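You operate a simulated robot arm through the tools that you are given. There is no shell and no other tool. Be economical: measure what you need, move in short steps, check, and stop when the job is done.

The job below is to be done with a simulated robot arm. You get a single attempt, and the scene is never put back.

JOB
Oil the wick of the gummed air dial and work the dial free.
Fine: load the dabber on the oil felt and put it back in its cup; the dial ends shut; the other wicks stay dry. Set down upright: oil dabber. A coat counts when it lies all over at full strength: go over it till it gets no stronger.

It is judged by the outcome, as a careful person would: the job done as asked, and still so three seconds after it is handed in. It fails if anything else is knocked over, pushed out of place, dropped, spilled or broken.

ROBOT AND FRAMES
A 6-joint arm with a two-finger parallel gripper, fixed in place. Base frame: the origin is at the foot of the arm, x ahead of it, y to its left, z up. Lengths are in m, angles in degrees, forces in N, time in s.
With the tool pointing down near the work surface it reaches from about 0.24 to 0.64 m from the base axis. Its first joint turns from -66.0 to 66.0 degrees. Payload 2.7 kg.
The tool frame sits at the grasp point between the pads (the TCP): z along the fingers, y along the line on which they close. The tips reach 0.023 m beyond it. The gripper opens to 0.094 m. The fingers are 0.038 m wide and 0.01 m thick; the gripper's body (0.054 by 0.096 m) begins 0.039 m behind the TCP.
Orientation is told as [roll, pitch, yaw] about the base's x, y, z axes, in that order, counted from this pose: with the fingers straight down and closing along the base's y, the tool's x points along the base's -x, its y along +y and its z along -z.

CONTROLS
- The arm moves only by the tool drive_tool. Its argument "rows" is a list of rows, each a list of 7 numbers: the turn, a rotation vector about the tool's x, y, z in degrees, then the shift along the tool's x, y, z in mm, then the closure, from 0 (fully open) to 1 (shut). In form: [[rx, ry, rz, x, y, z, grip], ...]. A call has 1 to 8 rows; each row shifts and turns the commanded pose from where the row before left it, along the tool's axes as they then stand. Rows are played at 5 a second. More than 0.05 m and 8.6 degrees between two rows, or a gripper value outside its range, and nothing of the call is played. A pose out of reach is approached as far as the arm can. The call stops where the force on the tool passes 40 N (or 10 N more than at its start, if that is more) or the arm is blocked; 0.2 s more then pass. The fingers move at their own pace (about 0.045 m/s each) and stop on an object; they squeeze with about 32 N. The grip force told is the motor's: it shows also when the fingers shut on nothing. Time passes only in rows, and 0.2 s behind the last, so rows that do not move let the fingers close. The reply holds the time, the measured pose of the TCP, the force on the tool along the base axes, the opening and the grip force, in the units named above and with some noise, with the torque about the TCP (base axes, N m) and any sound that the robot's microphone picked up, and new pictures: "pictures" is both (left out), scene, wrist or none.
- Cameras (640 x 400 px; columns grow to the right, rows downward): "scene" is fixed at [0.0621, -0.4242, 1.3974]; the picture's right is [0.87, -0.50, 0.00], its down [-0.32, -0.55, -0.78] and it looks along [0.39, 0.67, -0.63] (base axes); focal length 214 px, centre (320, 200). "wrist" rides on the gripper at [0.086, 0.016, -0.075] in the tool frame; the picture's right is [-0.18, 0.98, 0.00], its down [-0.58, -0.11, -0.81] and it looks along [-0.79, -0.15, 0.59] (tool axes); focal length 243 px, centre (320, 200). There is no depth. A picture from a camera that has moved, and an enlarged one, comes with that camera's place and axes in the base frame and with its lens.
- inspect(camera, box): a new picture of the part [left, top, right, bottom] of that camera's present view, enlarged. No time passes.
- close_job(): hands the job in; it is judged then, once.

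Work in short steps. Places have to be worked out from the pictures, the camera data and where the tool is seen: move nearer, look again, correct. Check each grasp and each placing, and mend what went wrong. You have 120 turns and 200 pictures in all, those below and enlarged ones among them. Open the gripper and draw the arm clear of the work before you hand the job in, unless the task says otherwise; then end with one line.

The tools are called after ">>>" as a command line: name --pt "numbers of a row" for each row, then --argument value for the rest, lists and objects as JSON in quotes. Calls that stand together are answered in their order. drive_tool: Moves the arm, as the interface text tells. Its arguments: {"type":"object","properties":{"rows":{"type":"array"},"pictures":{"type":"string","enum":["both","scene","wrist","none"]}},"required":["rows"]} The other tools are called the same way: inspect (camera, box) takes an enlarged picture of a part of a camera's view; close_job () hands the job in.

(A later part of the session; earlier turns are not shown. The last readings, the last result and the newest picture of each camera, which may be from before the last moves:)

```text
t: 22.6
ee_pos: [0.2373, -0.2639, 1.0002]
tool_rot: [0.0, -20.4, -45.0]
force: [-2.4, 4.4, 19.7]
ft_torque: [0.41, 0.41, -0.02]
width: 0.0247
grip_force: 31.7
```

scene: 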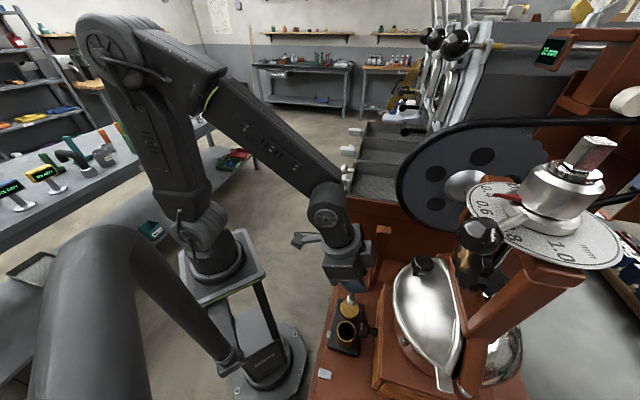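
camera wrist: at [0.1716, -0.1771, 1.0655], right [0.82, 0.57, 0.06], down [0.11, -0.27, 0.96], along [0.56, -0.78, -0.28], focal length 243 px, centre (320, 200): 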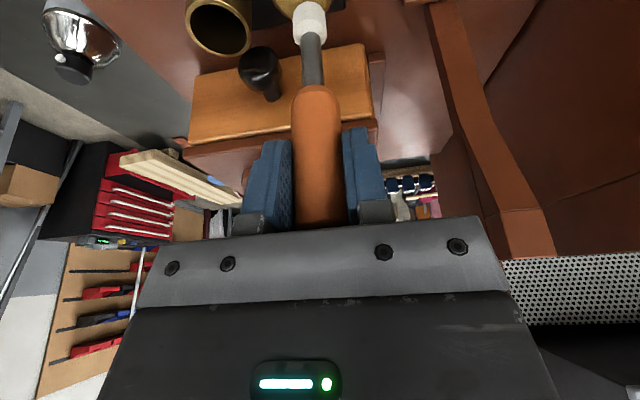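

Contact at about 20 N. I ease off 1.5 mm and rub lightly to load the tip, then lift to look.

>>> drive_tool --pt "0 0 0 -0.5 0 -1.4 1" --pt "0 0 0 0 5 0 1" --pt "0 0 0 0 -10 0 1" --pt "0 0 0 0 5 0 1" --pt "0 0 0 0 0 0 1" --pt "0 0 0 -6.8 0 -18.8 1" --pt "0 0 0 -6.8 0 -18.8 1" --pictures "wrist"

>>> inspect --camera "wrist" --box '[220, 0, 440, 120]'

>>> inspect --camera "scene" --box '[300, 250, 410, 370]'

```text
t: 24.2
ee_pos: [0.2355, -0.2651, 1.0395]
tool_rot: [0.0, -20.0, -45.0]
force: [-0.5, -0.4, 0.3]
ft_torque: [0.02, 0.0, 0.01]
width: 0.0246
grip_force: 31.6
camera wrist: at [0.1712, -0.1787, 1.0819], right [0.82, 0.57, 0.06], down [0.11, -0.27, 0.96], along [0.56, -0.77, -0.29], focal length 243 px, centre (320, 200)
```

wrist: 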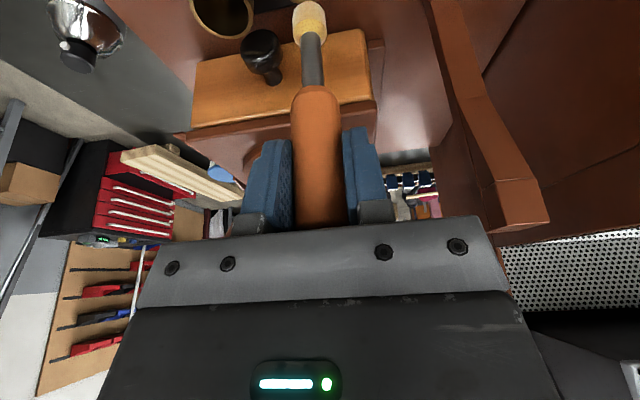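

```text
2.91 times, centred on (330, 60) of wrist
camera zoom: at [0.1712, -0.1787, 1.0819], right [0.82, 0.57, 0.06], down [0.11, -0.27, 0.96], along [0.56, -0.77, -0.29], focal length 706 px, centre (291, 607)
```

zoom: 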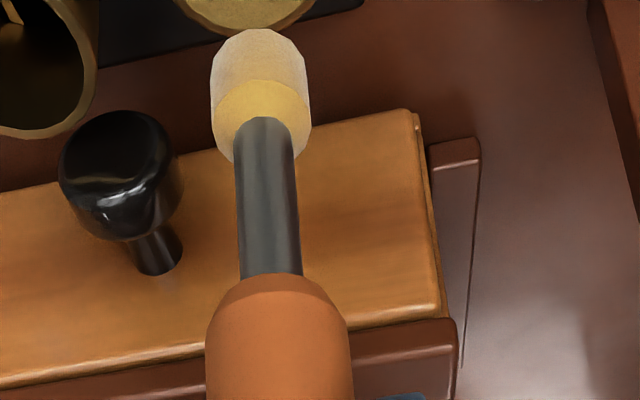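

```text
3.33 times, centred on (355, 310) of scene
camera zoom: at [0.0621, -0.4242, 1.3974], right [0.87, -0.5, 0.0], down [-0.32, -0.55, -0.78], along [0.39, 0.67, -0.63], focal length 715 px, centre (203, -167)
```

zoom: 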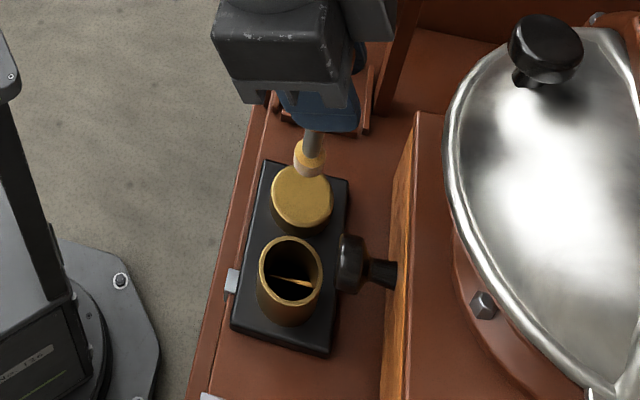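

The tip has turned yellow; I press again for longer to see whether it loads more.

>>> drive_tool --pt "0 0 0 6.5 0 17.9 1" --pt "0 0 0 6.5 0 17.9 1" --pt "0 0 0 0 4 0 1" --pt "0 0 0 0 -8 0 1" --pt "0 0 0 0 4 0 1" --pt "0 0 0 0 0 0 1" --pt "0 0 0 0 0 0 1" --pt "0 0 0 0 0 0 1" --pictures "none"

>>> drive_tool --pt "0 0 0 -6.8 0 -18.8 1" --pt "0 0 0 -6.8 0 -18.8 1" --pictures "wrist"

>>> inspect --camera "wrist" --box '[220, 0, 440, 120]'

```text
t: 26.0
ee_pos: [0.2361, -0.2644, 1.0029]
tool_rot: [0.0, -20.2, -44.9]
force: [-0.1, -0.1, -0.7]
ft_torque: [0.01, 0.0, -0.01]
width: 0.0249
grip_force: 32.1
```

```text
t: 26.6
ee_pos: [0.2354, -0.2635, 1.0418]
tool_rot: [0.0, -20.1, -45.1]
force: [0.5, -0.1, -1.1]
ft_torque: [0.03, 0.05, -0.03]
width: 0.0248
grip_force: 31.6
camera wrist: at [0.1715, -0.1778, 1.0847], right [0.82, 0.57, 0.06], down [0.11, -0.27, 0.96], along [0.56, -0.77, -0.28], focal length 243 px, centre (320, 200)
```

wrist: 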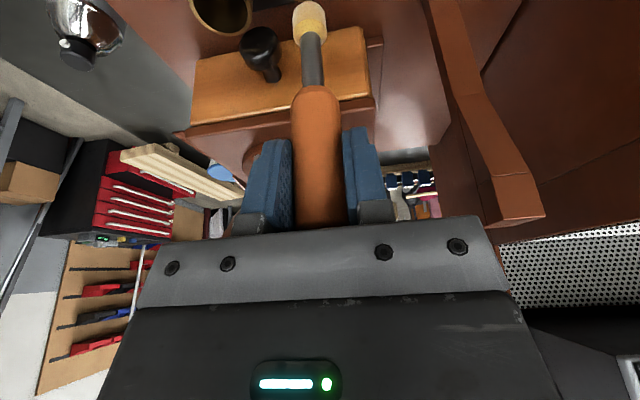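

```text
2.91 times, centred on (330, 60) of wrist
camera zoom: at [0.1715, -0.1778, 1.0847], right [0.82, 0.57, 0.06], down [0.11, -0.27, 0.96], along [0.56, -0.77, -0.28], focal length 706 px, centre (291, 607)
```

zoom: 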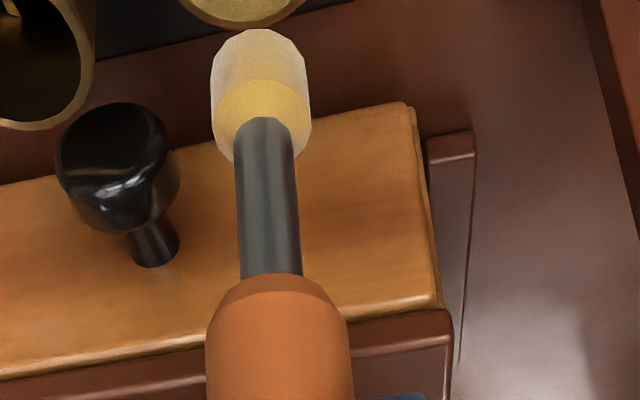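

That press barely missed contact; I repeat 2.5 mm deeper with dwell.

>>> drive_tool --pt "0 0 0 7.1 0 19.5 1" --pt "0 0 0 7.1 0 19.5 1" --pt "0 0 0 0 4 0 1" --pt "0 0 0 0 -8 0 1" --pt "0 0 0 0 4 0 1" --pt "0 0 0 0 0 0 1" --pt "0 0 0 0 0 0 1" --pt "0 0 0 0 0 0 1" --pictures "none"

>>> drive_tool --pt "0 0 0 -6.8 0 -18.8 1" --pt "0 0 0 -6.8 0 -18.8 1" --pictures "none"

>>> inspect --camera "wrist" --box '[220, 0, 440, 120]'

```text
t: 28.4
ee_pos: [0.2357, -0.2636, 1.002]
tool_rot: [0.0, -20.0, -45.0]
force: [0.3, -0.4, -0.1]
ft_torque: [0.0, -0.01, 0.0]
width: 0.0246
grip_force: 31.9
```

```text
t: 29.0
ee_pos: [0.2353, -0.2631, 1.0426]
tool_rot: [0.0, -20.0, -45.1]
force: [0.6, -0.2, -0.4]
ft_torque: [0.01, 0.01, -0.03]
width: 0.0246
grip_force: 31.5
```

```text
2.91 times, centred on (330, 60) of wrist
camera zoom: at [0.1714, -0.1776, 1.0831], right [0.82, 0.57, 0.06], down [0.11, -0.27, 0.96], along [0.56, -0.77, -0.28], focal length 706 px, centre (291, 607)
```

zoom: 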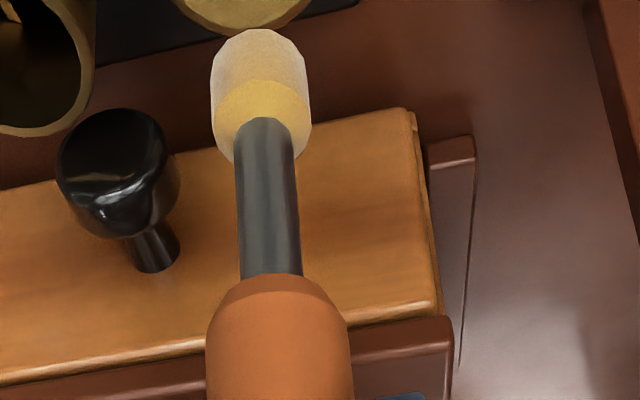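

Still just short of contact. I go down 44 mm this time.

>>> drive_tool --pt "0 0 0 7 0 19.2 1" --pt "0 0 0 7 0 19.2 1" --pt "0 0 0 0.7 0 1.9 1" --pt "0 0 0 0.3 0 0.9 1" --pictures "none"

>>> drive_tool --pt "0 0 0 0 3 0 1" --pt "0 0 0 0 -6 0 1" --pt "0 0 0 0 3 0 1" --pt "0 0 0 0 0 0 1" --pt "0 0 0 0 0 0 1" --pt "0 0 0 0 0 0 1" --pictures "none"

>>> drive_tool --pt "0 0 0 -6.8 0 -18.8 1" --pt "0 0 0 -6.8 0 -18.8 1" --pictures "none"

>>> inspect --camera "wrist" --box '[220, 0, 440, 120]'

```text
t: 30.0
ee_pos: [0.2365, -0.2647, 0.9992]
tool_rot: [0.0, -20.6, -45.1]
force: [1.4, 3.3, 24.1]
ft_torque: [0.41, -0.32, 0.04]
width: 0.025
grip_force: 31.7
```

```text
t: 31.4
ee_pos: [0.2367, -0.2651, 0.9988]
tool_rot: [0.0, -20.2, -45.0]
force: [-2.3, -6.5, 20.5]
ft_torque: [-0.68, 0.23, 0.03]
width: 0.0248
grip_force: 31.7
```

```text
t: 32.0
ee_pos: [0.2349, -0.2638, 1.0375]
tool_rot: [0.0, -20.0, -45.0]
force: [0.0, -0.1, -0.6]
ft_torque: [0.02, -0.01, -0.02]
width: 0.0247
grip_force: 31.7
```

```text
2.91 times, centred on (330, 60) of wrist
camera zoom: at [0.1714, -0.1775, 1.0784], right [0.82, 0.57, 0.06], down [0.12, -0.27, 0.96], along [0.56, -0.77, -0.29], focal length 706 px, centre (291, 607)
```

zoom: 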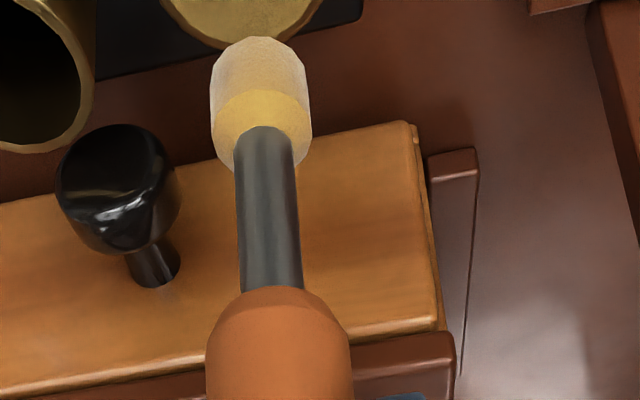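

The colour no longer changes, so the dabber is fully loaded. I lift and carry it round outside the machine towards pad No. 2.

>>> drive_tool --pt "0 0 0 -13.7 0 -37.6 1" --pt "0 0 0 -13.7 0 -37.6 1" --pt "0 0 0 -13.7 0 -37.6 1" --pt "0 0 0 -13.7 0 -37.6 1" --pictures "none"

>>> drive_tool --pt "0 0 0 28.7 31.7 -10.4 1" --pt "0 0 0 28.7 31.7 -10.4 1" --pt "0 0 0 28.7 31.7 -10.4 1" --pt "0 0 0 28.7 31.7 -10.4 1" --pt "0 0 0 28.7 31.7 -10.4 1" --pt "0 0 0 28.7 31.7 -10.4 1" --pictures "none"

>>> drive_tool --pt "0 0 0 -6.5 41.1 2.4 1" --pt "0 0 0 -6.5 41.1 2.4 1" --pt "0 0 0 -6.5 41.1 2.4 1" --pt "0 0 0 -6.5 41.1 2.4 1" --pt "0 0 0 -6.5 41.1 2.4 1" --pictures "both"

```text
t: 33.0
ee_pos: [0.235, -0.2628, 1.1985]
tool_rot: [-0.1, -20.1, -45.1]
force: [-0.5, -0.3, -0.5]
ft_torque: [0.02, -0.01, 0.0]
width: 0.0248
grip_force: 32.2
```

```text
t: 34.4
ee_pos: [0.2389, 0.0024, 1.1959]
tool_rot: [0.0, -20.1, -45.0]
force: [-0.3, -0.2, -0.1]
ft_torque: [-0.01, -0.01, -0.02]
width: 0.025
grip_force: 31.9
```

```text
t: 35.6
ee_pos: [0.4096, 0.1222, 1.1959]
tool_rot: [0.0, -20.0, -45.0]
force: [0.9, 0.0, -0.3]
ft_torque: [0.0, -0.01, 0.03]
width: 0.0247
grip_force: 32.3
camera wrist: at [0.3466, 0.2079, 1.2369], right [0.82, 0.57, 0.06], down [0.11, -0.27, 0.96], along [0.56, -0.78, -0.28], focal length 243 px, centre (320, 200)
```

scene: 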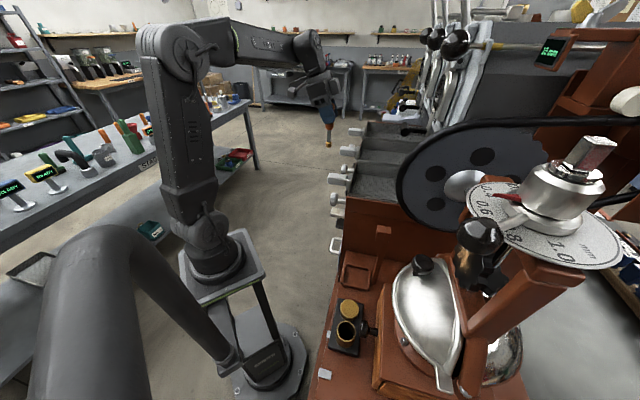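
wrist: 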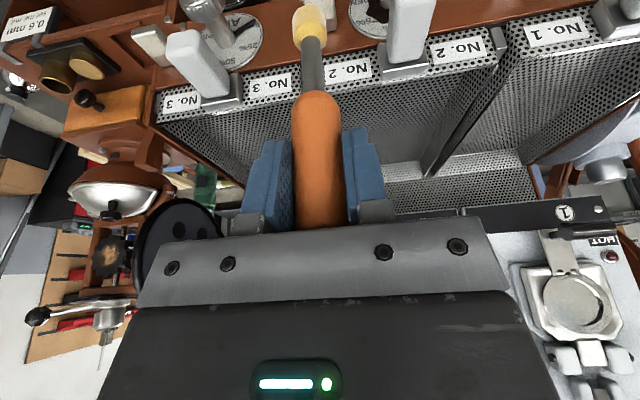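

The dabber hangs between the tray handles, as planned. I move in over pad 2, keeping the tip about 60 mm above it.

>>> drive_tool --pt "0 0 0 -29.3 0 29.8 1" --pt "0 0 0 -29.3 0 29.8 1" --pictures "both"

>>> inspect --camera "wrist" --box '[220, 0, 440, 120]'

>>> inspect --camera "scene" --box '[300, 100, 400, 220]'

```text
t: 36.2
ee_pos: [0.464, 0.0678, 1.1609]
tool_rot: [0.0, -20.1, -45.0]
force: [-0.1, 0.6, 0.0]
ft_torque: [0.01, 0.01, 0.0]
width: 0.0249
grip_force: 32.1
camera wrist: at [0.3997, 0.154, 1.2016], right [0.82, 0.57, 0.06], down [0.11, -0.27, 0.96], along [0.57, -0.77, -0.28], focal length 243 px, centre (320, 200)
```

scene: 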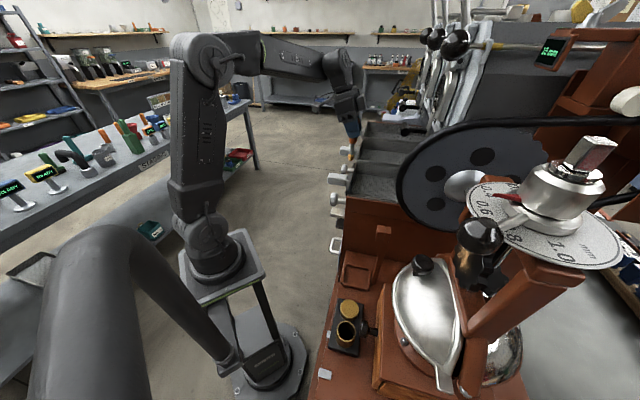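
wrist: 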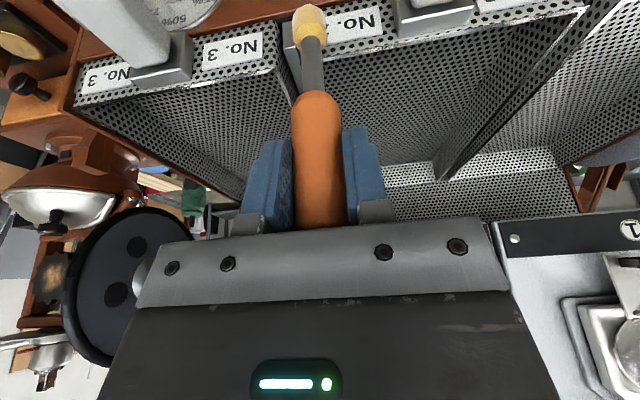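

```text
2.91 times, centred on (330, 60) of wrist
camera zoom: at [0.3997, 0.154, 1.2016], right [0.82, 0.57, 0.06], down [0.11, -0.27, 0.96], along [0.57, -0.77, -0.28], focal length 706 px, centre (291, 607)
```

zoom: 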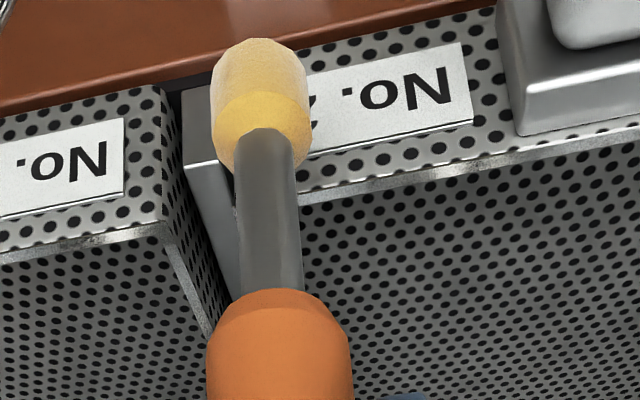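

```text
3.33 times, centred on (350, 160) of scene
camera zoom: at [0.0621, -0.4242, 1.3974], right [0.87, -0.5, 0.0], down [-0.32, -0.55, -0.78], along [0.39, 0.67, -0.63], focal length 715 px, centre (220, 333)
```

zoom: 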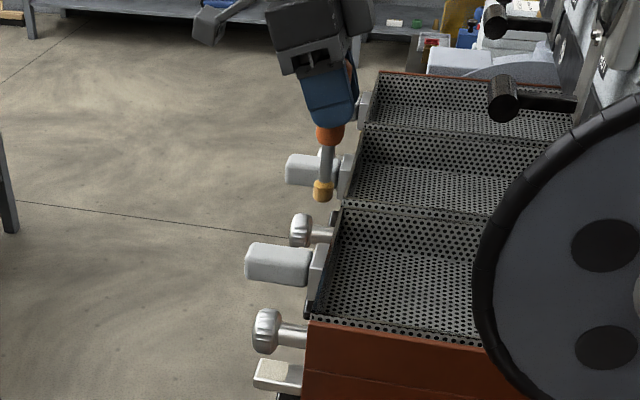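

The pad is out of frame here. I back off outward and sideways to see pad 2 and the tip together.

>>> drive_tool --pt "0 0 0 33.5 -10.1 2.3 1" --pt "0 0 0 33.5 -10.1 2.3 1" --pt "0 0 0 33.5 -10.1 2.3 1" --pictures "wrist"

>>> inspect --camera "wrist" --box '[260, 0, 480, 140]'

```text
t: 37.0
ee_pos: [0.3773, 0.1109, 1.1194]
tool_rot: [0.0, -20.0, -45.0]
force: [-0.2, 0.3, -1.0]
ft_torque: [-0.02, -0.01, 0.01]
width: 0.0246
grip_force: 31.7
camera wrist: at [0.3132, 0.1973, 1.1604], right [0.82, 0.57, 0.06], down [0.11, -0.27, 0.96], along [0.56, -0.78, -0.28], focal length 243 px, centre (320, 200)
```

wrist: 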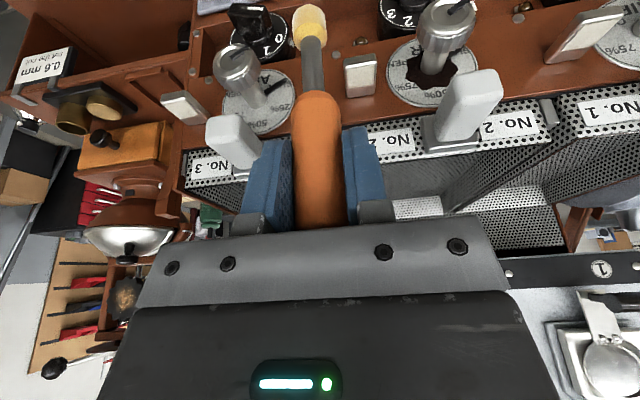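

```text
2.86 times, centred on (370, 70) of wrist
camera zoom: at [0.3132, 0.1973, 1.1604], right [0.82, 0.57, 0.06], down [0.11, -0.27, 0.96], along [0.56, -0.78, -0.28], focal length 693 px, centre (177, 571)
```

zoom: 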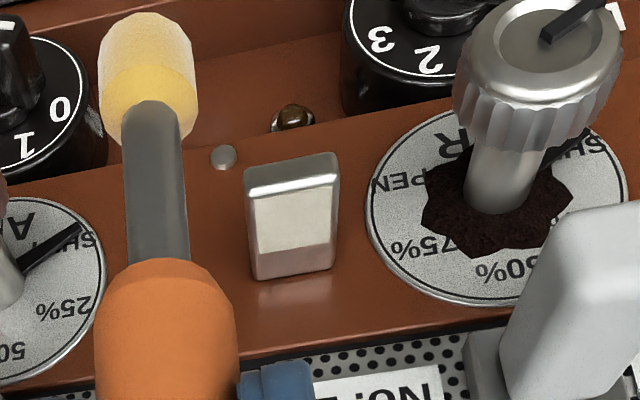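

Pad 2's centre triangulates again to about (0.461, 0.071, 0.986), sloping outward by some 18°. I lean the dabber 16° to match and bring the tip about 25 mm off the pad.

>>> drive_tool --pt "0 -8 0 0 0 -8 1" --pt "0 -8 0 0 0 -7 1" --pt "0 0 0 -20 15.5 20 1" --pt "0 0 0 -20 15.5 20 1" --pictures "wrist"

>>> inspect --camera "wrist" --box '[240, 0, 440, 120]'

>>> inspect --camera "scene" --box '[300, 100, 400, 220]'

```text
t: 38.0
ee_pos: [0.434, 0.0982, 1.125]
tool_rot: [0.0, -36.1, -45.0]
force: [0.5, 0.2, -1.0]
ft_torque: [-0.02, 0.0, 0.04]
width: 0.0246
grip_force: 32.0
camera wrist: at [0.3647, 0.1887, 1.1346], right [0.8, 0.59, 0.11], down [-0.08, -0.07, 0.99], along [0.59, -0.8, -0.01], focal length 243 px, centre (320, 200)
```

wrist: 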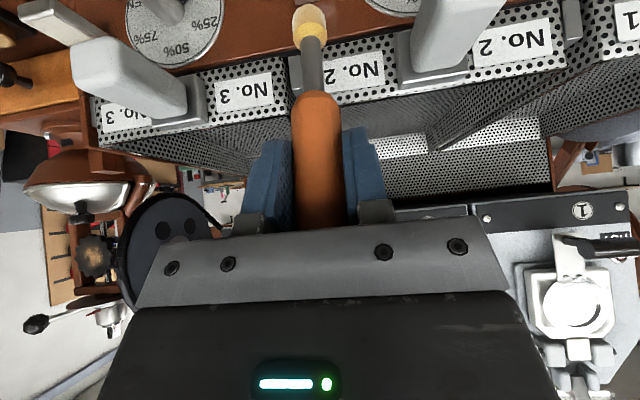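

```text
3.20 times, centred on (340, 60) of wrist
camera zoom: at [0.3647, 0.1887, 1.1346], right [0.8, 0.59, 0.11], down [-0.08, -0.07, 0.99], along [0.59, -0.8, -0.01], focal length 776 px, centre (256, 648)
```

zoom: 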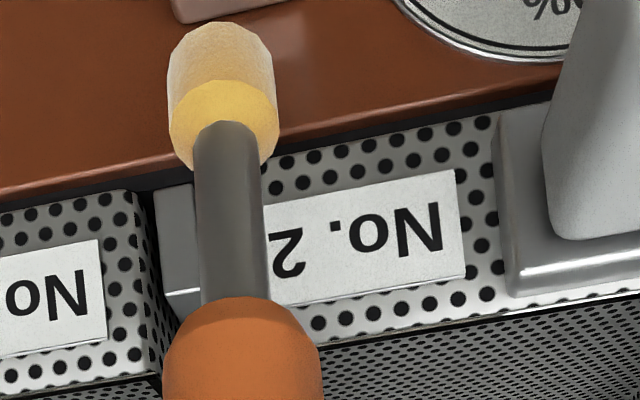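

```text
3.33 times, centred on (350, 160) of scene
camera zoom: at [0.0621, -0.4242, 1.3974], right [0.87, -0.5, 0.0], down [-0.32, -0.55, -0.78], along [0.39, 0.67, -0.63], focal length 715 px, centre (220, 333)
```

zoom: 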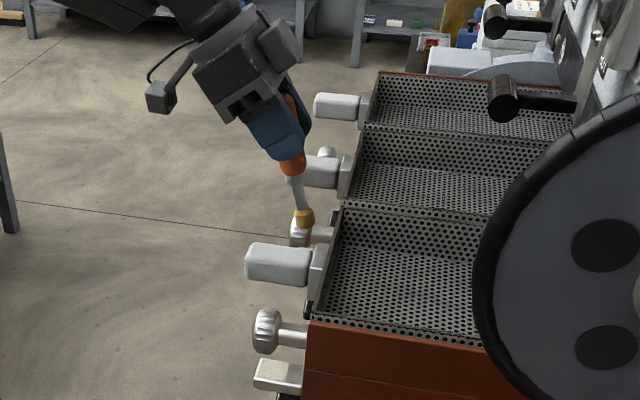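

Tip and block are aligned laterally. I advance along the dabber axis in small steps until contact.

>>> drive_tool --pt "0 0 0 3.42 0 9.4 1" --pt "0 0 0 2.7 0 7.5 1" --pt "0 0 0 1 0 2.8 1" --pictures "none"

>>> drive_tool --pt "0 0 0 0.7 0 1.9 1" --pt "0 0 0 0.7 0 1.9 1" --pictures "both"

```text
t: 38.8
ee_pos: [0.4378, 0.0934, 1.1048]
tool_rot: [0.0, -36.1, -45.0]
force: [-0.5, 0.0, -1.4]
ft_torque: [0.02, 0.03, 0.02]
width: 0.0245
grip_force: 31.7
```

```text
t: 39.4
ee_pos: [0.4383, 0.0924, 1.1009]
tool_rot: [0.0, -36.1, -45.0]
force: [-0.6, 0.0, -0.3]
ft_torque: [0.01, -0.01, 0.0]
width: 0.0246
grip_force: 31.5
camera wrist: at [0.3703, 0.184, 1.1109], right [0.8, 0.59, 0.11], down [-0.08, -0.07, 0.99], along [0.59, -0.8, -0.01], focal length 243 px, centre (320, 200)
```

scene: 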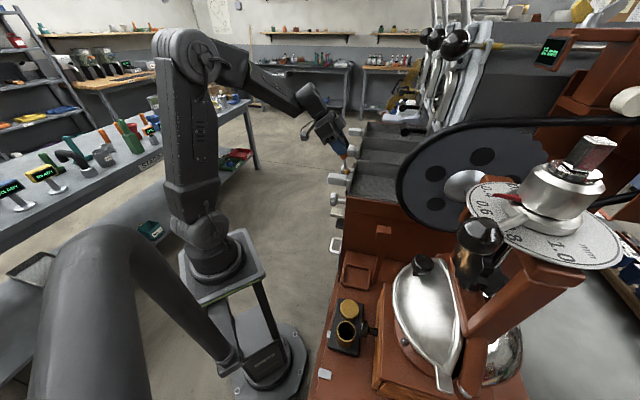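
wrist: 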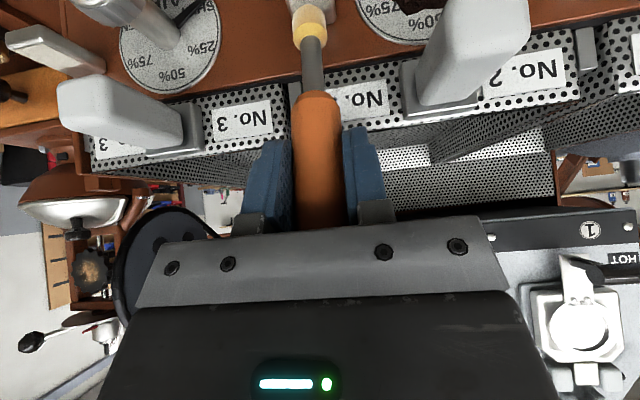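

>>> inspect --camera "wrist" --box '[250, 0, 390, 70]'

>>> drive_tool --pt "0 0 0 0.7 0 1.9 1" --pt "0 0 0 0.7 0 1.9 1" --pt "0 0 0 0.7 0 1.9 1" --pictures "wrist"

>>> inspect --camera "wrist" --box '[250, 0, 390, 70]'

```text
4.57 times, centred on (320, 35) of wrist
camera zoom: at [0.3703, 0.184, 1.1109], right [0.8, 0.59, 0.11], down [-0.08, -0.07, 0.99], along [0.59, -0.8, -0.01], focal length 1109 px, centre (320, 954)
```

zoom: 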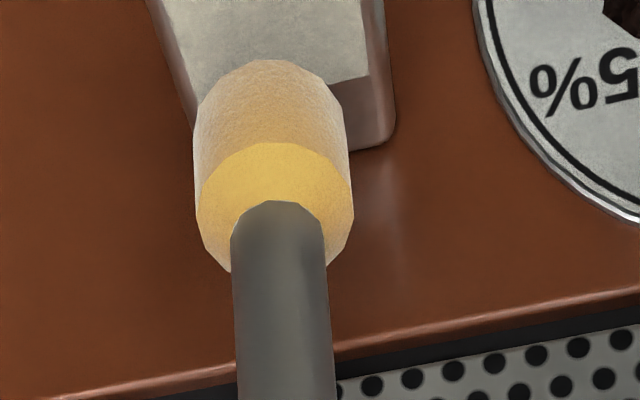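

```text
t: 40.2
ee_pos: [0.441, 0.0924, 1.0951]
tool_rot: [-0.1, -36.1, -45.1]
force: [0.0, 0.0, -0.2]
ft_torque: [-0.01, -0.01, 0.02]
width: 0.0247
grip_force: 32.0
camera wrist: at [0.3715, 0.1828, 1.1053], right [0.8, 0.59, 0.11], down [-0.08, -0.07, 0.99], along [0.59, -0.8, -0.01], focal length 243 px, centre (320, 200)
```

wrist: 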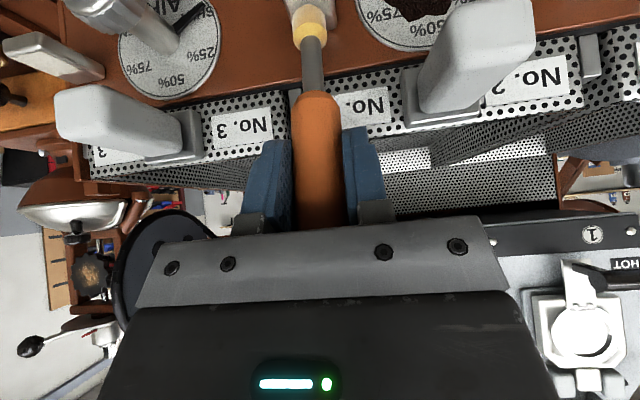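

```text
4.57 times, centred on (320, 35) of wrist
camera zoom: at [0.3715, 0.1828, 1.1053], right [0.8, 0.59, 0.11], down [-0.08, -0.07, 0.99], along [0.59, -0.8, -0.01], focal length 1109 px, centre (320, 954)
```

zoom: 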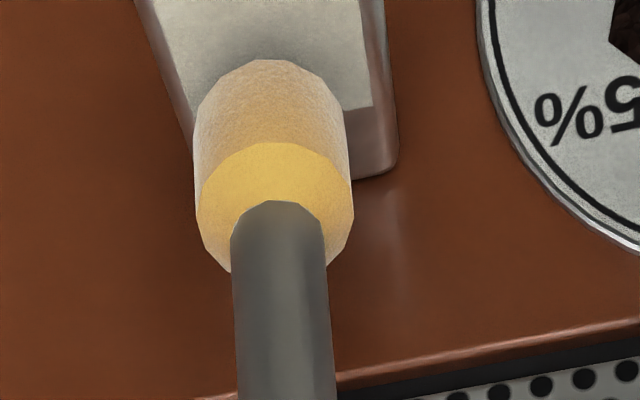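

Very near now; the tip sits a bit to the back of the pad. I shift 4 mm outward and continue down.

>>> drive_tool --pt "0 0 0 3.2 0 -2.35 1" --pt "0 0 0 1 0 2.8 1" --pt "0 0 0 0.7 0 1.9 1" --pictures "none"

>>> drive_tool --pt "0 0 0 0.7 0 1.9 1" --pictures "none"

>>> inspect --camera "wrist" --box '[250, 0, 390, 70]'

```text
t: 41.0
ee_pos: [0.4382, 0.0941, 1.0907]
tool_rot: [0.1, -36.0, -45.0]
force: [-0.6, 1.2, 1.0]
ft_torque: [-0.02, 0.08, -0.02]
width: 0.0248
grip_force: 32.3
```

```text
t: 41.4
ee_pos: [0.4391, 0.0935, 1.0908]
tool_rot: [0.2, -36.2, -45.1]
force: [-4.3, 1.2, 14.1]
ft_torque: [-0.07, 0.2, -0.07]
width: 0.0251
grip_force: 32.5
```

```text
4.57 times, centred on (320, 35) of wrist
camera zoom: at [0.3702, 0.1844, 1.1004], right [0.8, 0.59, 0.11], down [-0.09, -0.07, 0.99], along [0.59, -0.8, -0.01], focal length 1109 px, centre (320, 954)
```

zoom: 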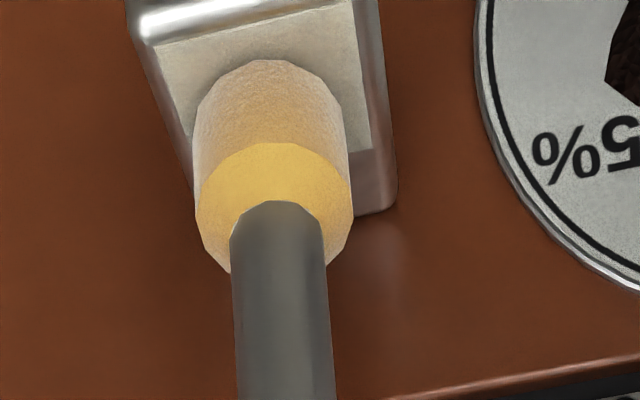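

Contact on the pad at about 14 N. I sweep the tip over the whole pad.

>>> drive_tool --pt "0 0 0 0 6 0 1" --pt "0 0 0 4.7 0 -1.7 1" --pt "0 0 0 0 -6 0 1" --pt "0 0 0 0 -6 0 1" --pt "0 0 0 -4.7 0 1.7 1" --pt "0 0 0 -3.8 0 1.4 1" --pt "0 0 0 0 6 0 1" --pt "0 0 0 0 6 0 1" --pictures "none"

>>> drive_tool --pt "0 0 0 0 -6 0 1" --pt "0 0 0 3.8 0 -1.4 1" --pt "0 0 0 -3.4 0 -9.4 1" --pt "0 0 0 -9 0 -25 1" --pictures "none"

>>> inspect --camera "wrist" --box '[250, 0, 390, 70]'

```text
t: 43.2
ee_pos: [0.444, 0.0945, 1.0899]
tool_rot: [-0.1, -36.0, -45.0]
force: [-0.6, 1.1, -1.3]
ft_torque: [0.01, -0.04, -0.02]
width: 0.0246
grip_force: 32.1
```

```text
t: 44.2
ee_pos: [0.4317, 0.1006, 1.1233]
tool_rot: [-0.2, -36.1, -44.8]
force: [0.0, 0.3, 0.0]
ft_torque: [-0.03, -0.01, -0.03]
width: 0.0247
grip_force: 32.2
```

```text
4.57 times, centred on (320, 35) of wrist
camera zoom: at [0.3626, 0.191, 1.1334], right [0.8, 0.59, 0.11], down [-0.08, -0.07, 0.99], along [0.59, -0.8, -0.01], focal length 1109 px, centre (320, 954)
```

zoom: 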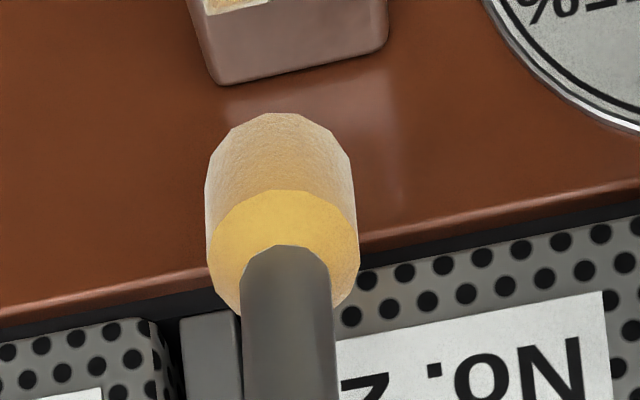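

I back off to view the pad.

>>> drive_tool --pt "0 0 0 24.3 -12 -17.6 1" --pt "0 0 0 24.3 -12 -17.6 1" --pictures "none"

>>> inspect --camera "wrist" --box '[280, 0, 420, 80]'

```text
t: 44.8
ee_pos: [0.3723, 0.1266, 1.1227]
tool_rot: [0.1, -36.0, -45.0]
force: [-0.5, -0.1, 0.0]
ft_torque: [-0.03, -0.01, -0.02]
width: 0.0249
grip_force: 31.7
```

```text
4.57 times, centred on (350, 40) of wrist
camera zoom: at [0.3035, 0.2173, 1.1335], right [0.8, 0.59, 0.11], down [-0.08, -0.07, 0.99], along [0.59, -0.8, -0.01], focal length 1109 px, centre (183, 931)
```

zoom: 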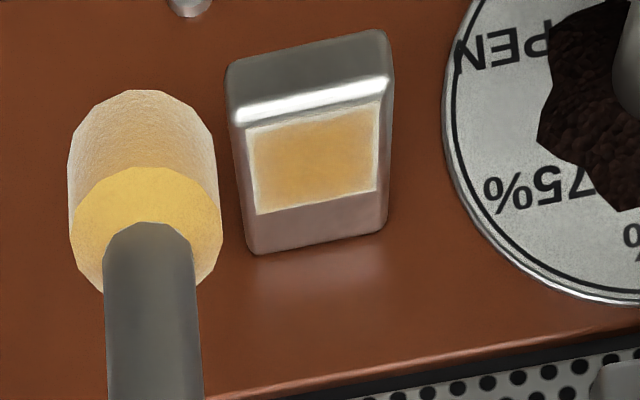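

It coats: the pad turned amber, with a paler rim at the edges. I go back for a second, wider pass.

>>> drive_tool --pt "0 0 0 -24.3 12 17.6 1" --pt "0 0 0 -24.3 12 17.6 1" --pt "0 0 0 9 0 25 1" --pt "0 0 0 3.4 0 9.4 1" --pictures "none"

>>> drive_tool --pt "0 0 0 0 5 0 1" --pt "0 0 0 0 4 0 1" --pt "0 0 0 5.6 0 -2 1" --pt "0 0 0 0 -6 0 1" --pt "0 0 0 0 -6 0 1" --pt "0 0 0 0 -6 0 1" --pictures "none"

>>> drive_tool --pt "0 0 0 -5.6 0 2.2 1" --pt "0 0 0 -5.6 0 2.8 1" --pt "0 0 0 0 6 0 1" --pt "0 0 0 0 6 0 1" --pt "0 0 0 0 6 0 1" --pictures "none"

```text
t: 45.8
ee_pos: [0.4392, 0.095, 1.0882]
tool_rot: [0.0, -36.2, -45.0]
force: [0.2, 0.3, -0.4]
ft_torque: [-0.01, 0.0, 0.01]
width: 0.0249
grip_force: 32.3
```

```text
t: 47.2
ee_pos: [0.4284, 0.0914, 1.0871]
tool_rot: [0.2, -36.2, -45.3]
force: [1.0, 2.7, 9.4]
ft_torque: [0.13, -0.35, 0.11]
width: 0.025
grip_force: 31.7
```

```text
t: 48.4
ee_pos: [0.4493, 0.0944, 1.0894]
tool_rot: [0.1, -36.2, -45.0]
force: [0.4, 0.4, -2.0]
ft_torque: [0.01, 0.01, 0.02]
width: 0.0249
grip_force: 31.2
```

At the inner side it isn't touching; I press down in 1 mm steps there.

>>> drive_tool --pt "0 0 0 0.34 0 0.94 1" --pt "0 0 0 0.34 0 0.94 1" --pictures "none"

>>> inspect --camera "wrist" --box '[250, 0, 390, 70]'

```text
t: 49.0
ee_pos: [0.4496, 0.095, 1.0871]
tool_rot: [0.0, -36.1, -45.0]
force: [-0.6, 1.4, 1.5]
ft_torque: [0.0, 0.05, 0.0]
width: 0.0247
grip_force: 32.2
```

```text
4.57 times, centred on (320, 35) of wrist
camera zoom: at [0.3811, 0.1856, 1.0977], right [0.8, 0.59, 0.11], down [-0.08, -0.07, 0.99], along [0.59, -0.8, -0.01], focal length 1109 px, centre (320, 954)
```

zoom: 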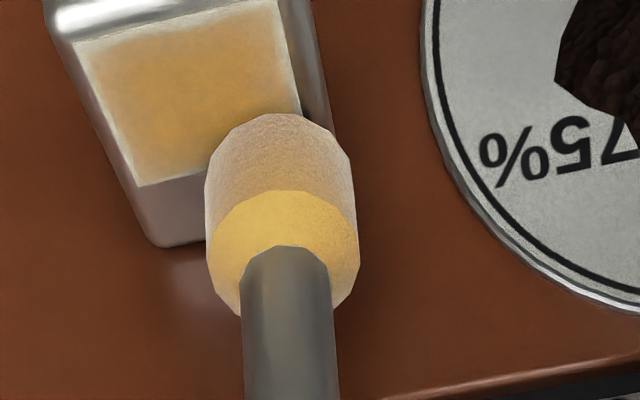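

Touching at the back-right corner. I sweep along the back edge, then the middle, then the front.

>>> drive_tool --pt "0 0 0 0.2 -3 0.6 1" --pt "0 0 0 0 -5 0 1" --pt "0 0 0 0 -5 0 1" --pt "0 0 0 0 -5 0 1" --pictures "none"

>>> drive_tool --pt "0 0 0 4.9 0 -1.4 1" --pt "0 0 0 0 5 0 1" --pt "0 0 0 0 5 0 1" --pt "0 0 0 0 5 0 1" --pt "0 0 0 0 3 0 1" --pictures "none"

>>> drive_tool --pt "0 0 0 5.6 0 -2 1" --pt "0 0 0 0 -5 0 1" --pt "0 0 0 0 -5 0 1" --pt "0 0 0 0 -5 0 1" --pt "0 0 0 0 -3 0 1" --pictures "none"

>>> inspect --camera "wrist" --box '[250, 0, 390, 70]'

```text
t: 50.0
ee_pos: [0.4376, 0.082, 1.0879]
tool_rot: [0.2, -36.2, -44.9]
force: [1.2, 2.7, 7.8]
ft_torque: [0.06, -0.27, 0.06]
width: 0.0247
grip_force: 32.2
```

```text
t: 51.2
ee_pos: [0.4459, 0.0989, 1.0861]
tool_rot: [0.1, -36.2, -45.1]
force: [-4.9, -6.0, 19.0]
ft_torque: [-0.89, 0.06, -0.2]
width: 0.025
grip_force: 31.8
```

```text
t: 52.4
ee_pos: [0.4302, 0.0892, 1.0821]
tool_rot: [0.0, -36.2, -45.0]
force: [2.1, 3.3, 10.4]
ft_torque: [0.13, -0.47, 0.13]
width: 0.0247
grip_force: 32.0
```

```text
4.57 times, centred on (320, 35) of wrist
camera zoom: at [0.361, 0.1804, 1.0933], right [0.8, 0.59, 0.11], down [-0.08, -0.07, 0.99], along [0.59, -0.8, -0.01], focal length 1109 px, centre (320, 954)
```

zoom: 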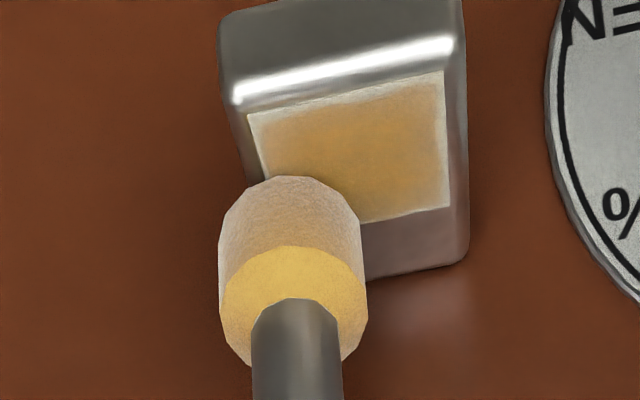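

The dabber appears to have shifted in the grip. I lift off and look at the full picture.

>>> drive_tool --pt "0 0 0 -3.4 0 -9.4 1" --pt "0 0 0 12 -5 -19 1" --pt "0 0 0 24.3 -12 -17.6 1" --pictures "both"

>>> inspect --camera "wrist" --box '[260, 0, 420, 100]'

>>> inspect --camera "scene" --box '[280, 80, 400, 220]'

```text
t: 53.2
ee_pos: [0.3807, 0.1162, 1.101]
tool_rot: [-0.1, -36.1, -45.0]
force: [-0.5, -0.3, -0.1]
ft_torque: [0.0, -0.02, 0.02]
width: 0.0248
grip_force: 31.8
camera wrist: at [0.3107, 0.2064, 1.1105], right [0.8, 0.59, 0.11], down [-0.08, -0.07, 0.99], along [0.59, -0.8, -0.01], focal length 243 px, centre (320, 200)
```

scene: 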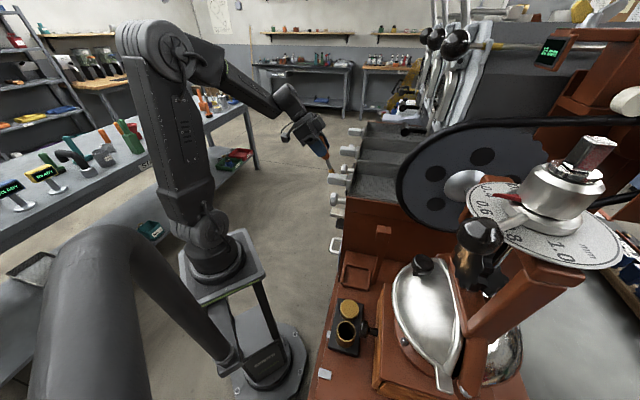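
wrist: 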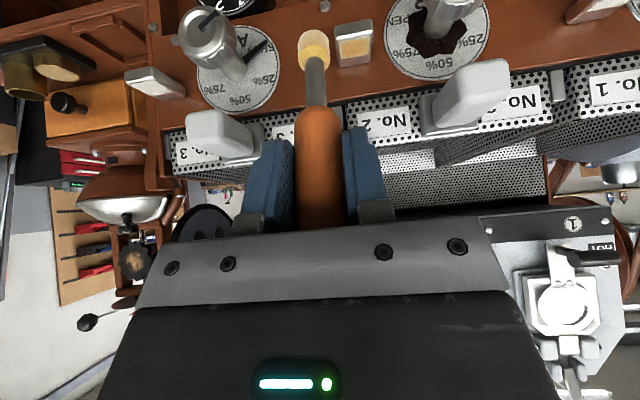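

```text
4.00 times, centred on (340, 50) of wrist
camera zoom: at [0.3107, 0.2064, 1.1105], right [0.8, 0.59, 0.11], down [-0.08, -0.07, 0.99], along [0.59, -0.8, -0.01], focal length 970 px, centre (240, 800)
```

zoom: 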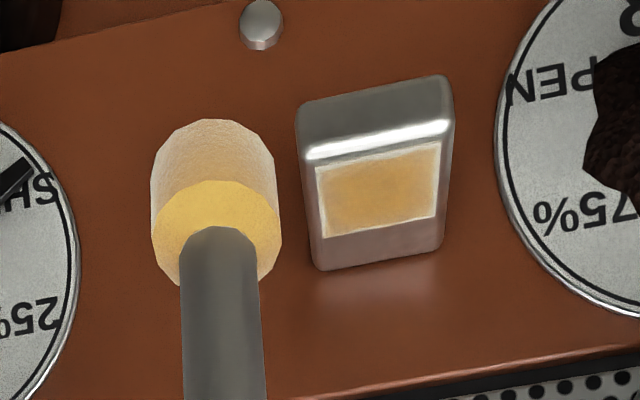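

```text
2.86 times, centred on (340, 150) of scene
camera zoom: at [0.0621, -0.4242, 1.3974], right [0.87, -0.5, 0.0], down [-0.32, -0.55, -0.78], along [0.39, 0.67, -0.63], focal length 613 px, centre (263, 343)
```

zoom: 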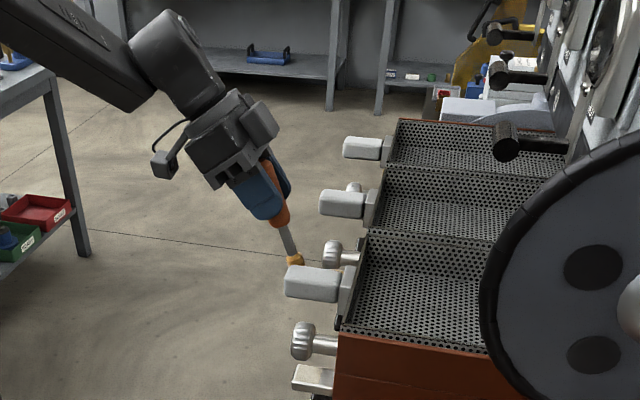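

The dabber slid up about 10 mm in the grip and now nearly rests on the palm; it is still secure. The pad is evenly amber with a thin pale rim. I make a third light pass to see whether anything changes, first hovering over the pad.

>>> drive_tool --pt "0 0 0 -16.3 12.4 18 1" --pt "0 0 0 -16.3 12.4 21.7 1" --pictures "none"

>>> inspect --camera "wrist" --box '[250, 0, 410, 100]'

```text
t: 53.8
ee_pos: [0.4333, 0.0981, 1.0878]
tool_rot: [0.1, -36.1, -44.9]
force: [0.2, 0.1, -0.6]
ft_torque: [-0.01, -0.01, 0.02]
width: 0.0246
grip_force: 31.7
```

```text
4.00 times, centred on (330, 50) of wrist
camera zoom: at [0.3639, 0.1888, 1.098], right [0.8, 0.59, 0.11], down [-0.08, -0.07, 0.99], along [0.59, -0.8, -0.01], focal length 970 px, centre (280, 800)
```

zoom: 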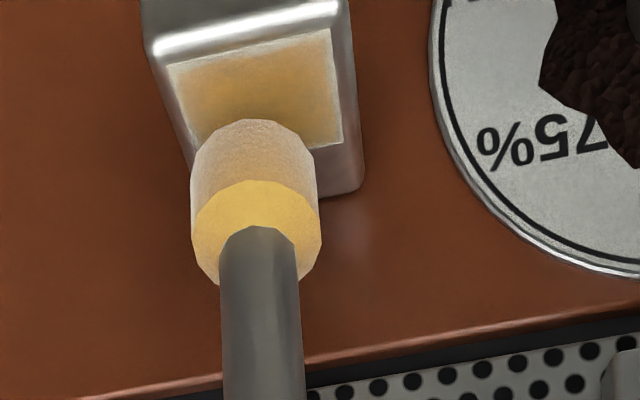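

I close in with small steps.

>>> drive_tool --pt "0 0 0 2.2 0 7.7 1" --pt "0 0 0 0.6 0 1.9 1" --pictures "none"

>>> drive_tool --pt "0 0 0 0.6 0 1.9 1" --pictures "none"

>>> inspect --camera "wrist" --box '[250, 0, 410, 100]'

```text
t: 54.4
ee_pos: [0.437, 0.096, 1.0818]
tool_rot: [0.4, -36.3, -45.2]
force: [-4.1, 2.5, 23.5]
ft_torque: [-0.2, -0.16, 0.02]
width: 0.025
grip_force: 32.1
```

```text
t: 54.8
ee_pos: [0.4362, 0.0966, 1.0772]
tool_rot: [0.3, -36.1, -45.2]
force: [-1.5, 4.8, 22.5]
ft_torque: [0.08, -0.53, 0.2]
width: 0.0247
grip_force: 32.2
```

```text
4.00 times, centred on (330, 50) of wrist
camera zoom: at [0.3669, 0.1868, 1.0881], right [0.8, 0.59, 0.11], down [-0.08, -0.08, 0.99], along [0.6, -0.8, -0.01], focal length 970 px, centre (280, 800)
```

zoom: 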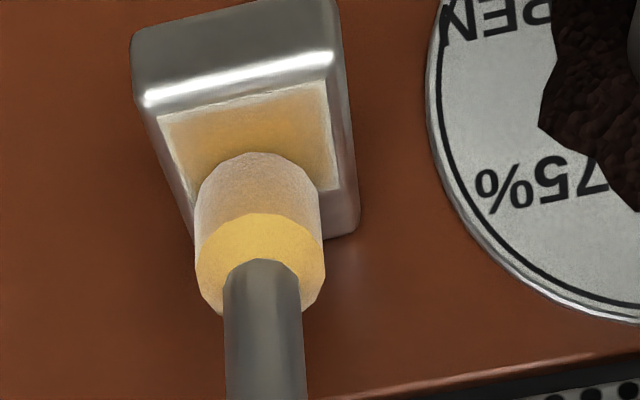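

Contact, a bit too hard; I ease off 1 mm and sweep the front and sides.

>>> drive_tool --pt "0 0 0 -0.3 0 -1 1" --pt "0 0 0 0 5 0 1" --pt "0 0 0 5.8 0 -1.7 1" --pt "0 0 0 0 -5 0 1" --pt "0 0 0 0 -5 0 1" --pt "0 0 0 0 -4 0 1" --pictures "none"

>>> drive_tool --pt "0 0 0 -5.8 0 1.7 1" --pt "0 0 0 -4.8 0 1.4 1" --pt "0 0 0 0 5 0 1" --pt "0 0 0 0 5 0 1" --pt "0 0 0 0 5 0 1" --pictures "none"

>>> drive_tool --pt "0 0 0 4.8 0 -1.4 1" --pt "0 0 0 0 -5 0 1" --pt "0 0 0 -2.8 0 -9.6 1" --pt "0 0 0 20 -15 -20 1" --pt "0 0 0 24.3 -15 -17.6 1" --pictures "wrist"

>>> inspect --camera "wrist" --box '[260, 0, 420, 100]'

```text
t: 56.2
ee_pos: [0.4253, 0.0931, 1.0764]
tool_rot: [0.1, -36.2, -45.0]
force: [2.1, 3.4, 11.6]
ft_torque: [0.05, -0.45, 0.12]
width: 0.0249
grip_force: 32.1
```

```text
t: 57.4
ee_pos: [0.4429, 0.0963, 1.0793]
tool_rot: [0.0, -36.1, -45.0]
force: [0.0, -0.1, -0.4]
ft_torque: [-0.01, 0.02, 0.01]
width: 0.0252
grip_force: 32.5
```

```text
t: 58.6
ee_pos: [0.3716, 0.1183, 1.0927]
tool_rot: [-0.2, -36.1, -45.0]
force: [-0.1, 0.1, -0.3]
ft_torque: [0.04, 0.0, 0.03]
width: 0.0251
grip_force: 31.5
camera wrist: at [0.3027, 0.2089, 1.1019], right [0.8, 0.59, 0.11], down [-0.08, -0.07, 0.99], along [0.59, -0.8, -0.01], focal length 243 px, centre (320, 200)
```

wrist: 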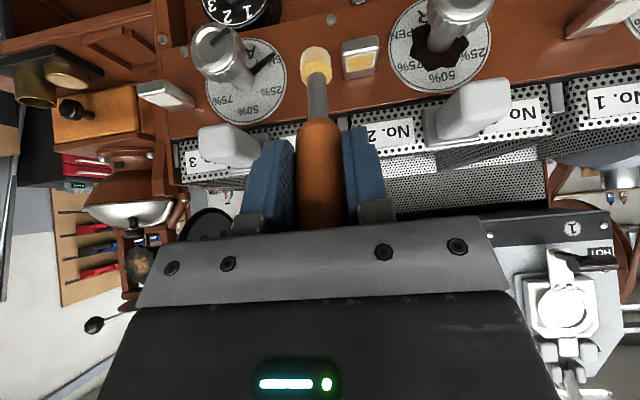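

```text
4.00 times, centred on (340, 50) of wrist
camera zoom: at [0.3027, 0.2089, 1.1019], right [0.8, 0.59, 0.11], down [-0.08, -0.07, 0.99], along [0.59, -0.8, -0.01], focal length 970 px, centre (240, 800)
```

zoom: 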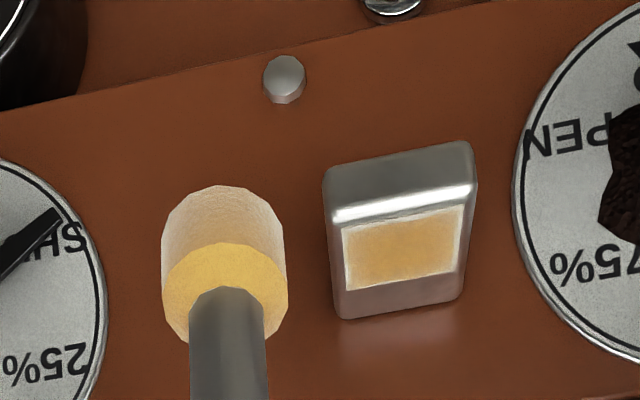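

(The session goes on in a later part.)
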